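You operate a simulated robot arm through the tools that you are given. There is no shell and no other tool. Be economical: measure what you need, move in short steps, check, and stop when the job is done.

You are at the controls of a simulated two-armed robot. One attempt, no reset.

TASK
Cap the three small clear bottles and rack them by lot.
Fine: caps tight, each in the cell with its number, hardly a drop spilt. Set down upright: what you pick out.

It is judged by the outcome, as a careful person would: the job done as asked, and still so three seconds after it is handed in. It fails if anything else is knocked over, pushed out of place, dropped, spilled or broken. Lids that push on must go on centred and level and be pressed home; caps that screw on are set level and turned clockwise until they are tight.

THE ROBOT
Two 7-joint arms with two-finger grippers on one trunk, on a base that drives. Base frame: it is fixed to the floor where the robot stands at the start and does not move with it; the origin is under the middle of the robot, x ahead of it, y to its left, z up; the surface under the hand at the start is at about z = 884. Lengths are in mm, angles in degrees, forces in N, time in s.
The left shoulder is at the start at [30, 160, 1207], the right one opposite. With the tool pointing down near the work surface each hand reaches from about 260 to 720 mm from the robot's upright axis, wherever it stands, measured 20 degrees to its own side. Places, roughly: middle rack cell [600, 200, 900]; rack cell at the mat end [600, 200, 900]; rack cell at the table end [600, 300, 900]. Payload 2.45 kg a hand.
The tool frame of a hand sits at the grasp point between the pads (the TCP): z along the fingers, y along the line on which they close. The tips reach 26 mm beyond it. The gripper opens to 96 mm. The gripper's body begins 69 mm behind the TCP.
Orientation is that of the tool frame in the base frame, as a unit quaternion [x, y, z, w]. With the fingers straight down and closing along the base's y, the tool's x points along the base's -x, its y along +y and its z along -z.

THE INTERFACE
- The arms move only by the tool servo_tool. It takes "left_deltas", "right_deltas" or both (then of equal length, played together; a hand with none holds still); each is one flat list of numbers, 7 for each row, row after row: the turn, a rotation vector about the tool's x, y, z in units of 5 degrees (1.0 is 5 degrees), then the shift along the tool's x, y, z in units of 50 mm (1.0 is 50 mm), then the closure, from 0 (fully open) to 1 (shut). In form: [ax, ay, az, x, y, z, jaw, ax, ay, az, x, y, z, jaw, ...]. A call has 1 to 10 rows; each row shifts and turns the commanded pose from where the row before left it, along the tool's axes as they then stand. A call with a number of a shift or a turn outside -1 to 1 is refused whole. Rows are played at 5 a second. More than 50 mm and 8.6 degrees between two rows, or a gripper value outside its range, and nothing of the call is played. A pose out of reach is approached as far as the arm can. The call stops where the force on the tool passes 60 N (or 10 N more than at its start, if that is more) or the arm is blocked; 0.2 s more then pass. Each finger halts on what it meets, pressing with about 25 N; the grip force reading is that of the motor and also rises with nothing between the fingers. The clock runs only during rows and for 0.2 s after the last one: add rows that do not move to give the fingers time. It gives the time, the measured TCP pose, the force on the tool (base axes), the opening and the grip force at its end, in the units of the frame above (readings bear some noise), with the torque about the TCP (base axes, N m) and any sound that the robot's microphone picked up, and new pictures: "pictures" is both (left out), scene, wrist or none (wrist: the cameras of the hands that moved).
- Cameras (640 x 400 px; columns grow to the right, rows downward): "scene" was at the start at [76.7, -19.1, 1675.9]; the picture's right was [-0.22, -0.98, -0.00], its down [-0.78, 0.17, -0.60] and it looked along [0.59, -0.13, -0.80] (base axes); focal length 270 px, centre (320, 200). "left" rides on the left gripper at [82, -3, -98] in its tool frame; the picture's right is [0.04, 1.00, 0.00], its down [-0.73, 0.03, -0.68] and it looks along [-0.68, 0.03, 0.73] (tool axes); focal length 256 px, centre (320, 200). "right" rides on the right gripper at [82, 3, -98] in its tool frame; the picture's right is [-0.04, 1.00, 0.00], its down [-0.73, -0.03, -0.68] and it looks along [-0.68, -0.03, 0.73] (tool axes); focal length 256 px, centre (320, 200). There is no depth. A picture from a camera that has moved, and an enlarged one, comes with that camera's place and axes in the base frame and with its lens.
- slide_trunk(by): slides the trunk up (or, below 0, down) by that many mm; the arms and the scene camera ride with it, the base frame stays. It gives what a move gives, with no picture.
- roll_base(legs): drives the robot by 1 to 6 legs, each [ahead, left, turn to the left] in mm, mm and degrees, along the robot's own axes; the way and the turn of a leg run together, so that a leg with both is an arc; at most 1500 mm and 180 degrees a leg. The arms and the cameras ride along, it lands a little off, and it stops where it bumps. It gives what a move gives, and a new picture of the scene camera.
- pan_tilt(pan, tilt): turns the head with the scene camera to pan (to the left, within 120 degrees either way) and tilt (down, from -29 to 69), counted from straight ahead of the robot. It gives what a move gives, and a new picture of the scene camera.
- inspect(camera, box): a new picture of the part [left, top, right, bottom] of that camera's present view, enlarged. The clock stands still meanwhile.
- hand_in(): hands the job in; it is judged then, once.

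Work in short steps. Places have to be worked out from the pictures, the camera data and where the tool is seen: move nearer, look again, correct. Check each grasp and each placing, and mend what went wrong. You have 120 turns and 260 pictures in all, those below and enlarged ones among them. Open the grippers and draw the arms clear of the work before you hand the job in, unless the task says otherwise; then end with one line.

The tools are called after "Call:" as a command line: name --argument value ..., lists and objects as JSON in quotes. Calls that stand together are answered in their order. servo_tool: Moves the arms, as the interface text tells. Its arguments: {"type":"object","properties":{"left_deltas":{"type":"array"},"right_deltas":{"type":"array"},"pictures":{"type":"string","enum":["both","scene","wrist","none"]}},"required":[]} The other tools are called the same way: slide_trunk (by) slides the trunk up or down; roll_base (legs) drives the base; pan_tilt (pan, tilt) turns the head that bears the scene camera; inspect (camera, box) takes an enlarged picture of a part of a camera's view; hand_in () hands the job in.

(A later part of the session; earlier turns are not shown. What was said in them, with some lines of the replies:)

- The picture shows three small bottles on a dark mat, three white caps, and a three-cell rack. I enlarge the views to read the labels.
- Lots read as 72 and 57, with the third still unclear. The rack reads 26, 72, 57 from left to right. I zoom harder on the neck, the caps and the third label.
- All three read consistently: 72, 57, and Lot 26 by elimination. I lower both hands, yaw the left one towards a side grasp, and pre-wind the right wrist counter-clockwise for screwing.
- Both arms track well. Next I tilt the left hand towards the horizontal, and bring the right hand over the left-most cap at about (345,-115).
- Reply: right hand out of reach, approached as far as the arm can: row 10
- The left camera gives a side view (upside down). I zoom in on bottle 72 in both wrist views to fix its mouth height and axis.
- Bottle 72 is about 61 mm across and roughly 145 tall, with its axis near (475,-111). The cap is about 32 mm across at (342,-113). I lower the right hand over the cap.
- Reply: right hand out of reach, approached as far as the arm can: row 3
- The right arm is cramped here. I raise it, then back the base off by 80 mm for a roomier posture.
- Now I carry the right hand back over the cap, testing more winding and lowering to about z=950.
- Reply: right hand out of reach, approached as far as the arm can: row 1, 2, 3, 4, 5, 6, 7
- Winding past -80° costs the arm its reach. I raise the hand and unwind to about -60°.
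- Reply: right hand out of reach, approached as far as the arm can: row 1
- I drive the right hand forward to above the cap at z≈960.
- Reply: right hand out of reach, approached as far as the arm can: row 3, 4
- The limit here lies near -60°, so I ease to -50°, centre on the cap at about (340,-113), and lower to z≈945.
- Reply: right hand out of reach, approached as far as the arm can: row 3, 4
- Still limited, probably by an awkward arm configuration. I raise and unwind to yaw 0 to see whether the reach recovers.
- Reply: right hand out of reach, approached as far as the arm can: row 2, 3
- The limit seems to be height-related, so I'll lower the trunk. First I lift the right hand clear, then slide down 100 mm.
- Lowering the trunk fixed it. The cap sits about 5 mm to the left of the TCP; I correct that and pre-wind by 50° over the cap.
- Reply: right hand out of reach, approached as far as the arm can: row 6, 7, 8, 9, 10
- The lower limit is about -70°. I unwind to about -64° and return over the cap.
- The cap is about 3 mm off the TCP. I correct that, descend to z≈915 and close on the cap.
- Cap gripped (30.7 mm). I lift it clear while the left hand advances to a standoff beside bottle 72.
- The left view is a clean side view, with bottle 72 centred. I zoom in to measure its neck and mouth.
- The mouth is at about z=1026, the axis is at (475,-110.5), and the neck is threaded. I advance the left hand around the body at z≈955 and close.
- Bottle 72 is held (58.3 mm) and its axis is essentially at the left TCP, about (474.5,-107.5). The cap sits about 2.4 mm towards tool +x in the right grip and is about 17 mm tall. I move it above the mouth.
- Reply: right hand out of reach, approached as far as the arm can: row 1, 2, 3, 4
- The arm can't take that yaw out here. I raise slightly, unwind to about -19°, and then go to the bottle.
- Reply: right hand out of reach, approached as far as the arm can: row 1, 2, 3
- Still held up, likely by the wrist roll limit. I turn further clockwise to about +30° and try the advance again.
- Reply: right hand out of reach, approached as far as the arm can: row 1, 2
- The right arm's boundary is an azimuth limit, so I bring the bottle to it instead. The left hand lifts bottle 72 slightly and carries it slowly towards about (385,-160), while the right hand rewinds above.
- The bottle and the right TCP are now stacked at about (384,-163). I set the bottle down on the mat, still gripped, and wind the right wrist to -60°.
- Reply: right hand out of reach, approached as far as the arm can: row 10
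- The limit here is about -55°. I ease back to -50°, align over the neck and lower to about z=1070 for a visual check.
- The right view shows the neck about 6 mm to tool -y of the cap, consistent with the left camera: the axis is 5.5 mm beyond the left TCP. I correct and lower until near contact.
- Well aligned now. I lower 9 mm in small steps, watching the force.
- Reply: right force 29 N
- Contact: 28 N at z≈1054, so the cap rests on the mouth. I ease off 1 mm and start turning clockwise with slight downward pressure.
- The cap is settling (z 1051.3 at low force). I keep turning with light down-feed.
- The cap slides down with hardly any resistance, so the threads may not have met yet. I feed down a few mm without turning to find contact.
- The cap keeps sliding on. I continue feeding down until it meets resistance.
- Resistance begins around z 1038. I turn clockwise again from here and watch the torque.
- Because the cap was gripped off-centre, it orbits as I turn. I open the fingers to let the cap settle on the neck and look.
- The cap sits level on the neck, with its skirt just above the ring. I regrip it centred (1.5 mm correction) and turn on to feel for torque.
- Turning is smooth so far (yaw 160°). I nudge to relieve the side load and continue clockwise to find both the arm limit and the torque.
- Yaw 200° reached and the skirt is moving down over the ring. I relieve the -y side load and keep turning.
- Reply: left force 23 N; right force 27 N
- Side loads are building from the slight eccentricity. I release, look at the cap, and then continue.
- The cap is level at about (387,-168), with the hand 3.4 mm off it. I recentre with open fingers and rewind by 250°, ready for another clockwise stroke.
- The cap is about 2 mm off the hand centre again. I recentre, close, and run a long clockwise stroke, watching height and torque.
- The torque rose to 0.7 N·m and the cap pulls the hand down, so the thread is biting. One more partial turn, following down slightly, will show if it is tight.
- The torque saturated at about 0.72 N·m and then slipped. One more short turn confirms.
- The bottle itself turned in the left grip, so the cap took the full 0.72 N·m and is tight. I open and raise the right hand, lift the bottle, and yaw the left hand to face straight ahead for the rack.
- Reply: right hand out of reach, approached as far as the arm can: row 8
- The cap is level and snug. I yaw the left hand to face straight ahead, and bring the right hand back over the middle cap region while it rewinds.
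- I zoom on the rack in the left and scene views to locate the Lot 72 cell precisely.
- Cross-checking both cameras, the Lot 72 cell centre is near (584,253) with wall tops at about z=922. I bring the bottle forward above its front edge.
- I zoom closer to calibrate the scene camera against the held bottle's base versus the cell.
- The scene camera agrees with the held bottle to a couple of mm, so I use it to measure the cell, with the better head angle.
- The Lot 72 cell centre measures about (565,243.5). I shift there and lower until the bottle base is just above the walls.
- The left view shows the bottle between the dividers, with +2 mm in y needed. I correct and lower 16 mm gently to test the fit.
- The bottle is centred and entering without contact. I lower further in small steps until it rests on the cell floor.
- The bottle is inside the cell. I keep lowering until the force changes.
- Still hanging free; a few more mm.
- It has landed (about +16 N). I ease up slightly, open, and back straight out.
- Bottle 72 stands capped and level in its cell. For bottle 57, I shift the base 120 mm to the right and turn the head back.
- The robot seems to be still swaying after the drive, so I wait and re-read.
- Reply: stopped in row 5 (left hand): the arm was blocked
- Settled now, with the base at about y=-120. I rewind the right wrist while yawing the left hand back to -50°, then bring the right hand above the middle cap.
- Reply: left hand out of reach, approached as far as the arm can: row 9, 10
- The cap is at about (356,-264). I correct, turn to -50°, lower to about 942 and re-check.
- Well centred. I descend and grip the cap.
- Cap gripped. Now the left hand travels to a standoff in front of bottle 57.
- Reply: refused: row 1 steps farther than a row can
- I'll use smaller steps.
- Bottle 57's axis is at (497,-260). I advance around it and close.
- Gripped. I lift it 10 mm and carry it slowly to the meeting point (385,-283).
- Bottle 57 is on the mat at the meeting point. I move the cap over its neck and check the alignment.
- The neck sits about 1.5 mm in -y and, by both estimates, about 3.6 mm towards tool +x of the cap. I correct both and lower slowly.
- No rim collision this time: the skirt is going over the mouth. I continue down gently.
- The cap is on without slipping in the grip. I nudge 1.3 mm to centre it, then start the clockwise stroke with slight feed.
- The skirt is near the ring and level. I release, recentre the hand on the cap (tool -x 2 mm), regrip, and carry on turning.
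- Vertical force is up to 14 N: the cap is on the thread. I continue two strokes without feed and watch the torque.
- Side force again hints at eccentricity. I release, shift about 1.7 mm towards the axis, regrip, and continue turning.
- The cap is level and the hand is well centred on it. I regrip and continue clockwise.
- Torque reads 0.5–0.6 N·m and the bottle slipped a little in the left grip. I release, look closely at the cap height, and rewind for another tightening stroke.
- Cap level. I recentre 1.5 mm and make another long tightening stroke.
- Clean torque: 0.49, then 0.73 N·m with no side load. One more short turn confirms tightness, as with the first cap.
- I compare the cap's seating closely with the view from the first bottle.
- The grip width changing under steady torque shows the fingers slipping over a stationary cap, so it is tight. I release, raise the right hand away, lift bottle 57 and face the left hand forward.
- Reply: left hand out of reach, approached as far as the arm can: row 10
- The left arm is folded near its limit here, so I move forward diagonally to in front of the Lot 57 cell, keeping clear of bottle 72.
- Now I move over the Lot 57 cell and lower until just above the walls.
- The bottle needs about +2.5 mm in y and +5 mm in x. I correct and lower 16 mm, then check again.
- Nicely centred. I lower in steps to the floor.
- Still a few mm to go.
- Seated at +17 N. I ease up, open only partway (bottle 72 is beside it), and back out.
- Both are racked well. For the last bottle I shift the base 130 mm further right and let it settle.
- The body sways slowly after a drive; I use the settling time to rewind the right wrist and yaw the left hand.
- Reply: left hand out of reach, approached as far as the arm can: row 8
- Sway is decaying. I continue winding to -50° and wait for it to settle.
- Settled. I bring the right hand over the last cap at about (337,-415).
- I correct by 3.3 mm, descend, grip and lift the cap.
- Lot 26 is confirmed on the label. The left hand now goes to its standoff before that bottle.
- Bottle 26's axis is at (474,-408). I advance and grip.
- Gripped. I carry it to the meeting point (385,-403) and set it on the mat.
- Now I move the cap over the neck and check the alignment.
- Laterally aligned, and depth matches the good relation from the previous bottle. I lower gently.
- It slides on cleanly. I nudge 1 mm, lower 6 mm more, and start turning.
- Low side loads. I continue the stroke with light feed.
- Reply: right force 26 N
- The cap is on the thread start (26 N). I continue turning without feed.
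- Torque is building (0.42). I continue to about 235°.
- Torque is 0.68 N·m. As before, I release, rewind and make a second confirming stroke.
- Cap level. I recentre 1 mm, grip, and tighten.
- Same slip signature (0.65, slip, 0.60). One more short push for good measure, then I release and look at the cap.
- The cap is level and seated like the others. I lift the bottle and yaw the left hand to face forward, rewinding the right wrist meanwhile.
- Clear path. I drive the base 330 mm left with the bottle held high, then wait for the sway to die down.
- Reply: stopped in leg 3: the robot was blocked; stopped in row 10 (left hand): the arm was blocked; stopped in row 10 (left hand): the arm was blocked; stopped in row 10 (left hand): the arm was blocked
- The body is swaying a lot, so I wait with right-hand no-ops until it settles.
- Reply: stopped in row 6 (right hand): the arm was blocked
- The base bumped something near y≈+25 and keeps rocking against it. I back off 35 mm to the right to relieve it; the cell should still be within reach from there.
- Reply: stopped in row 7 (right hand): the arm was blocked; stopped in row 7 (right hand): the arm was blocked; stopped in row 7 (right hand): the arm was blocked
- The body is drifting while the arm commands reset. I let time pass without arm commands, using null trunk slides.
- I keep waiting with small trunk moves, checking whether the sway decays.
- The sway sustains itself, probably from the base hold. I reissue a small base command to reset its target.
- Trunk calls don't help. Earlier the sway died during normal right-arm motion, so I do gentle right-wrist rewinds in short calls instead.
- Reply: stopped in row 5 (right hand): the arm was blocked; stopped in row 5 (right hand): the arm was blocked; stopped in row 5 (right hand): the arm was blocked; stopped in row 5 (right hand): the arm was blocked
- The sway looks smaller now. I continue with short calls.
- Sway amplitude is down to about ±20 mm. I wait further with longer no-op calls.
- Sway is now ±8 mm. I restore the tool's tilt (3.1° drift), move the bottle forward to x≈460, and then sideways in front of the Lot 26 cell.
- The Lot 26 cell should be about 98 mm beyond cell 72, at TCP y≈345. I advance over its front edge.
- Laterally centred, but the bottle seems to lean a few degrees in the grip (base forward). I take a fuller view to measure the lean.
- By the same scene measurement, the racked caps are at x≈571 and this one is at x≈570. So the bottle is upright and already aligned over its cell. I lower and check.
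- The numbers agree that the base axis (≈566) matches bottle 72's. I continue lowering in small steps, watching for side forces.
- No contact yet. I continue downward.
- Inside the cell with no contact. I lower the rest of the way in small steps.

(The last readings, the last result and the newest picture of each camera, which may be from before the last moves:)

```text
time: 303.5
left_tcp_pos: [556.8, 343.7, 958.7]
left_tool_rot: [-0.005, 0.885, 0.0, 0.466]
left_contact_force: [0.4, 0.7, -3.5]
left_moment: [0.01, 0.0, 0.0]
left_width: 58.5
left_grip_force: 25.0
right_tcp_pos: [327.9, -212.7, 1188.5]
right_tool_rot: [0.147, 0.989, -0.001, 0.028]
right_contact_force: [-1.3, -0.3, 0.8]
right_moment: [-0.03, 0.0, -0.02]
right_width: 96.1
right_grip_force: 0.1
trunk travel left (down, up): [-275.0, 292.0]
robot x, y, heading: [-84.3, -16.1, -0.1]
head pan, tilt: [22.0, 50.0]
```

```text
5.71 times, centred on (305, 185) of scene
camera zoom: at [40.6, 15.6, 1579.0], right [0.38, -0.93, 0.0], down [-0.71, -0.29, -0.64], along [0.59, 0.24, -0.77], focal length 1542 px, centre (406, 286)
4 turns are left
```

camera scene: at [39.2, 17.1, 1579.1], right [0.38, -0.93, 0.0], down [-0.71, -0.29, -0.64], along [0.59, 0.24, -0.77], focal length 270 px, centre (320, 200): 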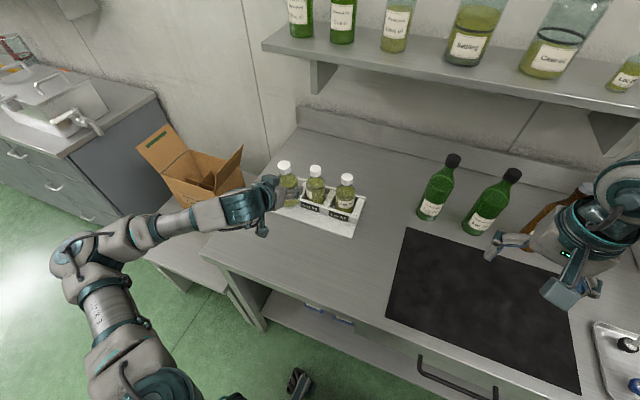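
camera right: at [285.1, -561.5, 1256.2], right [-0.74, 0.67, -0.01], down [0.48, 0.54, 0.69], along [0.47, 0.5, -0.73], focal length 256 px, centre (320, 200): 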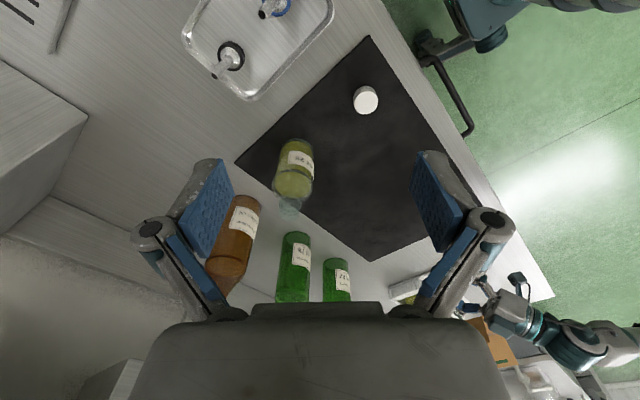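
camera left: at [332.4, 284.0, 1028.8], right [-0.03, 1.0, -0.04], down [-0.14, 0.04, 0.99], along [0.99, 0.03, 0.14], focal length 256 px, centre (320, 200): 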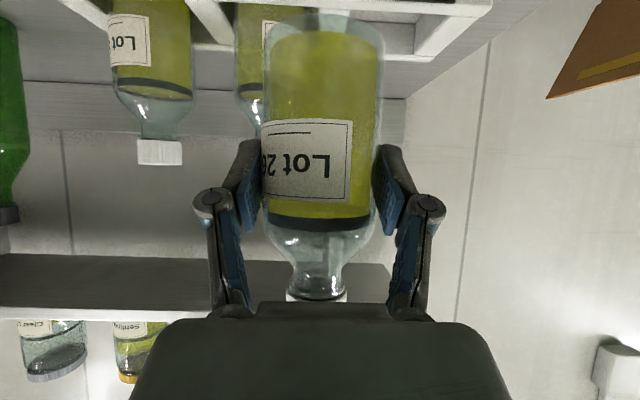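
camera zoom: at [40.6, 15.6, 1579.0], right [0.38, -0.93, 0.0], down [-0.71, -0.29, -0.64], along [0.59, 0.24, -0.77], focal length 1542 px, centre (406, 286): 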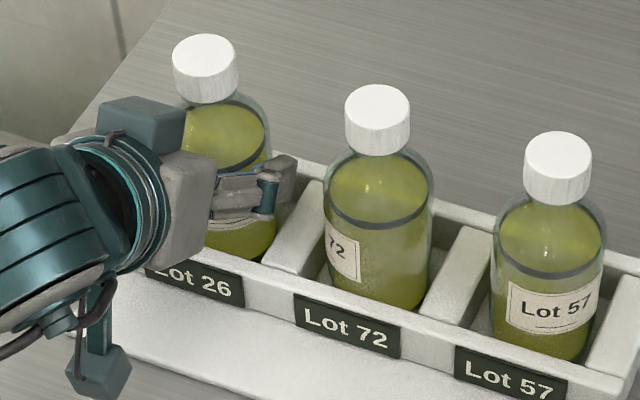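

Nearly down. Two more 1.7 mm steps to find the floor.

Call:
servo_tool --left_deltas '[0, 0, 0, 0.028, 0, 0.019, 1, 0, 0, 0, 0, 0, 0, 1]' --pictures "none"

Call:
servo_tool --left_deltas '[0, 0, 0, 0.028, 0, 0.019, 1, 0, 0, 0, 0, 0, 0, 1]' --pictures "none"

Call:
inspect --camera "left" --box '[160, 0, 480, 200]'

```text
time: 304.1
left_tcp_pos: [555.4, 344.2, 959.2]
left_tool_rot: [-0.005, 0.885, -0.001, 0.466]
left_contact_force: [0.8, 0.3, -0.9]
left_moment: [-0.01, 0.04, 0.03]
left_width: 58.3
left_grip_force: 25.1
right_tcp_pos: [329.1, -212.4, 1188.2]
right_tool_rot: [0.147, 0.989, -0.001, 0.028]
right_contact_force: [0.0, 0.4, -0.3]
right_moment: [-0.01, 0.05, 0.0]
right_width: 95.9
right_grip_force: 0.0
trunk travel left (down, up): [-275.0, 292.0]
robot x, y, heading: [-78.7, -18.4, 0.1]
head pan, tilt: [22.0, 50.0]
```

```text
time: 304.7
left_tcp_pos: [556.2, 343.6, 958.4]
left_tool_rot: [-0.003, 0.884, -0.001, 0.467]
left_contact_force: [-0.8, 1.6, 8.8]
left_moment: [0.23, 0.26, -0.02]
left_width: 58.6
left_grip_force: 24.3
right_tcp_pos: [328.1, -213.6, 1189.3]
right_tool_rot: [0.147, 0.989, -0.001, 0.029]
right_contact_force: [0.4, -0.9, 0.3]
right_moment: [-0.01, 0.03, 0.03]
right_width: 96.1
right_grip_force: 0.0
trunk travel left (down, up): [-275.0, 292.0]
robot x, y, heading: [-78.3, -13.5, 0.3]
head pan, tilt: [22.0, 50.0]
```

```text
2.00 times, centred on (320, 100) of left
camera zoom: at [429.0, 339.4, 946.8], right [-0.03, 1.0, -0.04], down [-0.15, 0.03, 0.99], along [0.99, 0.03, 0.15], focal length 512 px, centre (320, 400)
3 turns are left
```

zoom: 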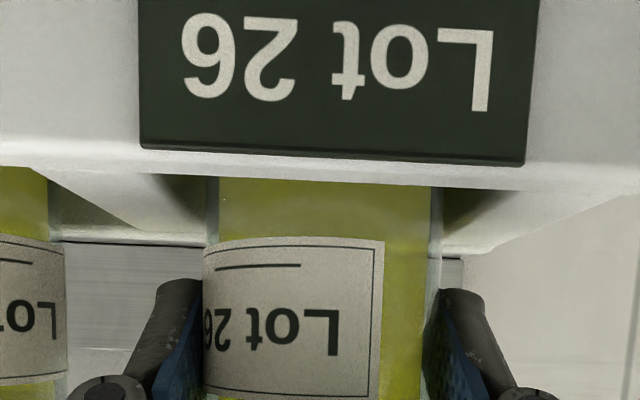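

Contact with the floor (+12 N). I release partway (a neighbour is beside it), back straight out, draw the left arm clear, and look at the result.

Call:
servo_tool --left_deltas '[0, 0, 0, -0.02, 0, -0.014, 1, 0, 0, 0, 0, 0, 0, 0.6, 0, 0, 0, 0, 0, 0, 0.18, 0, 0, 0, 0, 0, 0, 0.18, 0, 0, 0, 0, 0, 0, 0.18, 0, 0, 0, 0.25, 0, -0.35, 0.18, 0, 0, 0, 0.4, 0, -0.58, 0.18, 0, 0, 0, 0.459, 0, -0.655, 0.18, 0, 0, 0, 0.2, 0, -0.8, 0]' --pictures "none"

Call:
servo_tool --left_deltas '[0, 0, 0, -0.3, 0, -0.5, 0, 0, 0, 0, -0.5, 0, -0.3, 0, 0, 0, 0, 0, 0, 0, 0]' --pictures "scene"

Call:
inspect --camera "scene" --box '[250, 140, 370, 230]'

```text
time: 306.7
left_tcp_pos: [418.0, 340.5, 970.2]
left_tool_rot: [-0.004, 0.885, -0.002, 0.466]
left_contact_force: [-0.7, -0.7, -0.3]
left_moment: [0.0, 0.04, -0.02]
left_width: 96.1
left_grip_force: 0.1
right_tcp_pos: [327.4, -213.2, 1188.4]
right_tool_rot: [0.147, 0.989, -0.001, 0.031]
right_contact_force: [0.0, 0.1, 0.6]
right_moment: [-0.02, -0.03, 0.02]
right_width: 96.0
right_grip_force: 0.0
trunk travel left (down, up): [-275.0, 292.0]
robot x, y, heading: [-80.4, -15.2, 0.1]
head pan, tilt: [22.0, 50.0]
```

```text
time: 307.5
left_tcp_pos: [410.9, 342.0, 1024.6]
left_tool_rot: [-0.004, 0.885, -0.001, 0.466]
left_contact_force: [0.1, -0.1, -0.3]
left_moment: [-0.01, 0.01, -0.03]
left_width: 95.9
left_grip_force: 0.1
right_tcp_pos: [329.7, -212.8, 1189.0]
right_tool_rot: [0.146, 0.989, -0.002, 0.028]
right_contact_force: [-0.4, -0.1, 0.2]
right_moment: [-0.01, 0.0, -0.01]
right_width: 96.2
right_grip_force: 0.0
trunk travel left (down, up): [-275.0, 292.0]
robot x, y, heading: [-79.1, -14.3, 0.4]
head pan, tilt: [22.0, 50.0]
camera scene: at [39.4, 15.4, 1579.1], right [0.38, -0.93, 0.0], down [-0.71, -0.29, -0.64], along [0.59, 0.24, -0.77], focal length 270 px, centre (320, 200)
```

scene: 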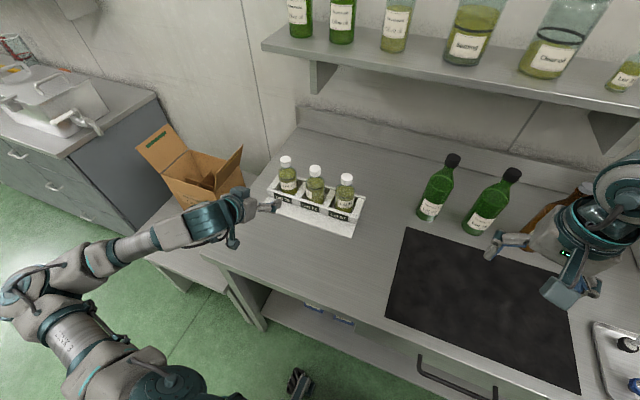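

```text
4.44 times, centred on (310, 185) of scene
camera zoom: at [39.4, 15.4, 1579.1], right [0.38, -0.93, 0.0], down [-0.71, -0.29, -0.64], along [0.59, 0.24, -0.77], focal length 1200 px, centre (364, 267)
2 turns are left
```

zoom: 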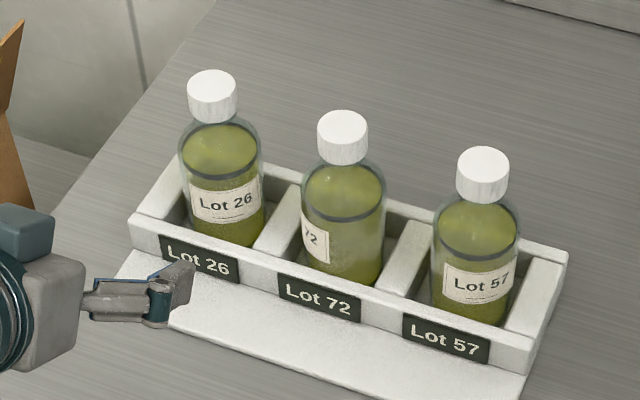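

All three bottles stand upright and capped in their numbered cells. Both grippers are open and clear, so I hand the job in.

Call:
hand_in

```text
The job is handed in.
```

All three bottles are capped and standing upright in the rack cells for lots 26, 72 and 57. Each cap was turned until it or the bottle slipped in the grip, at about 0.65–0.73 N·m, and I saw no spills.
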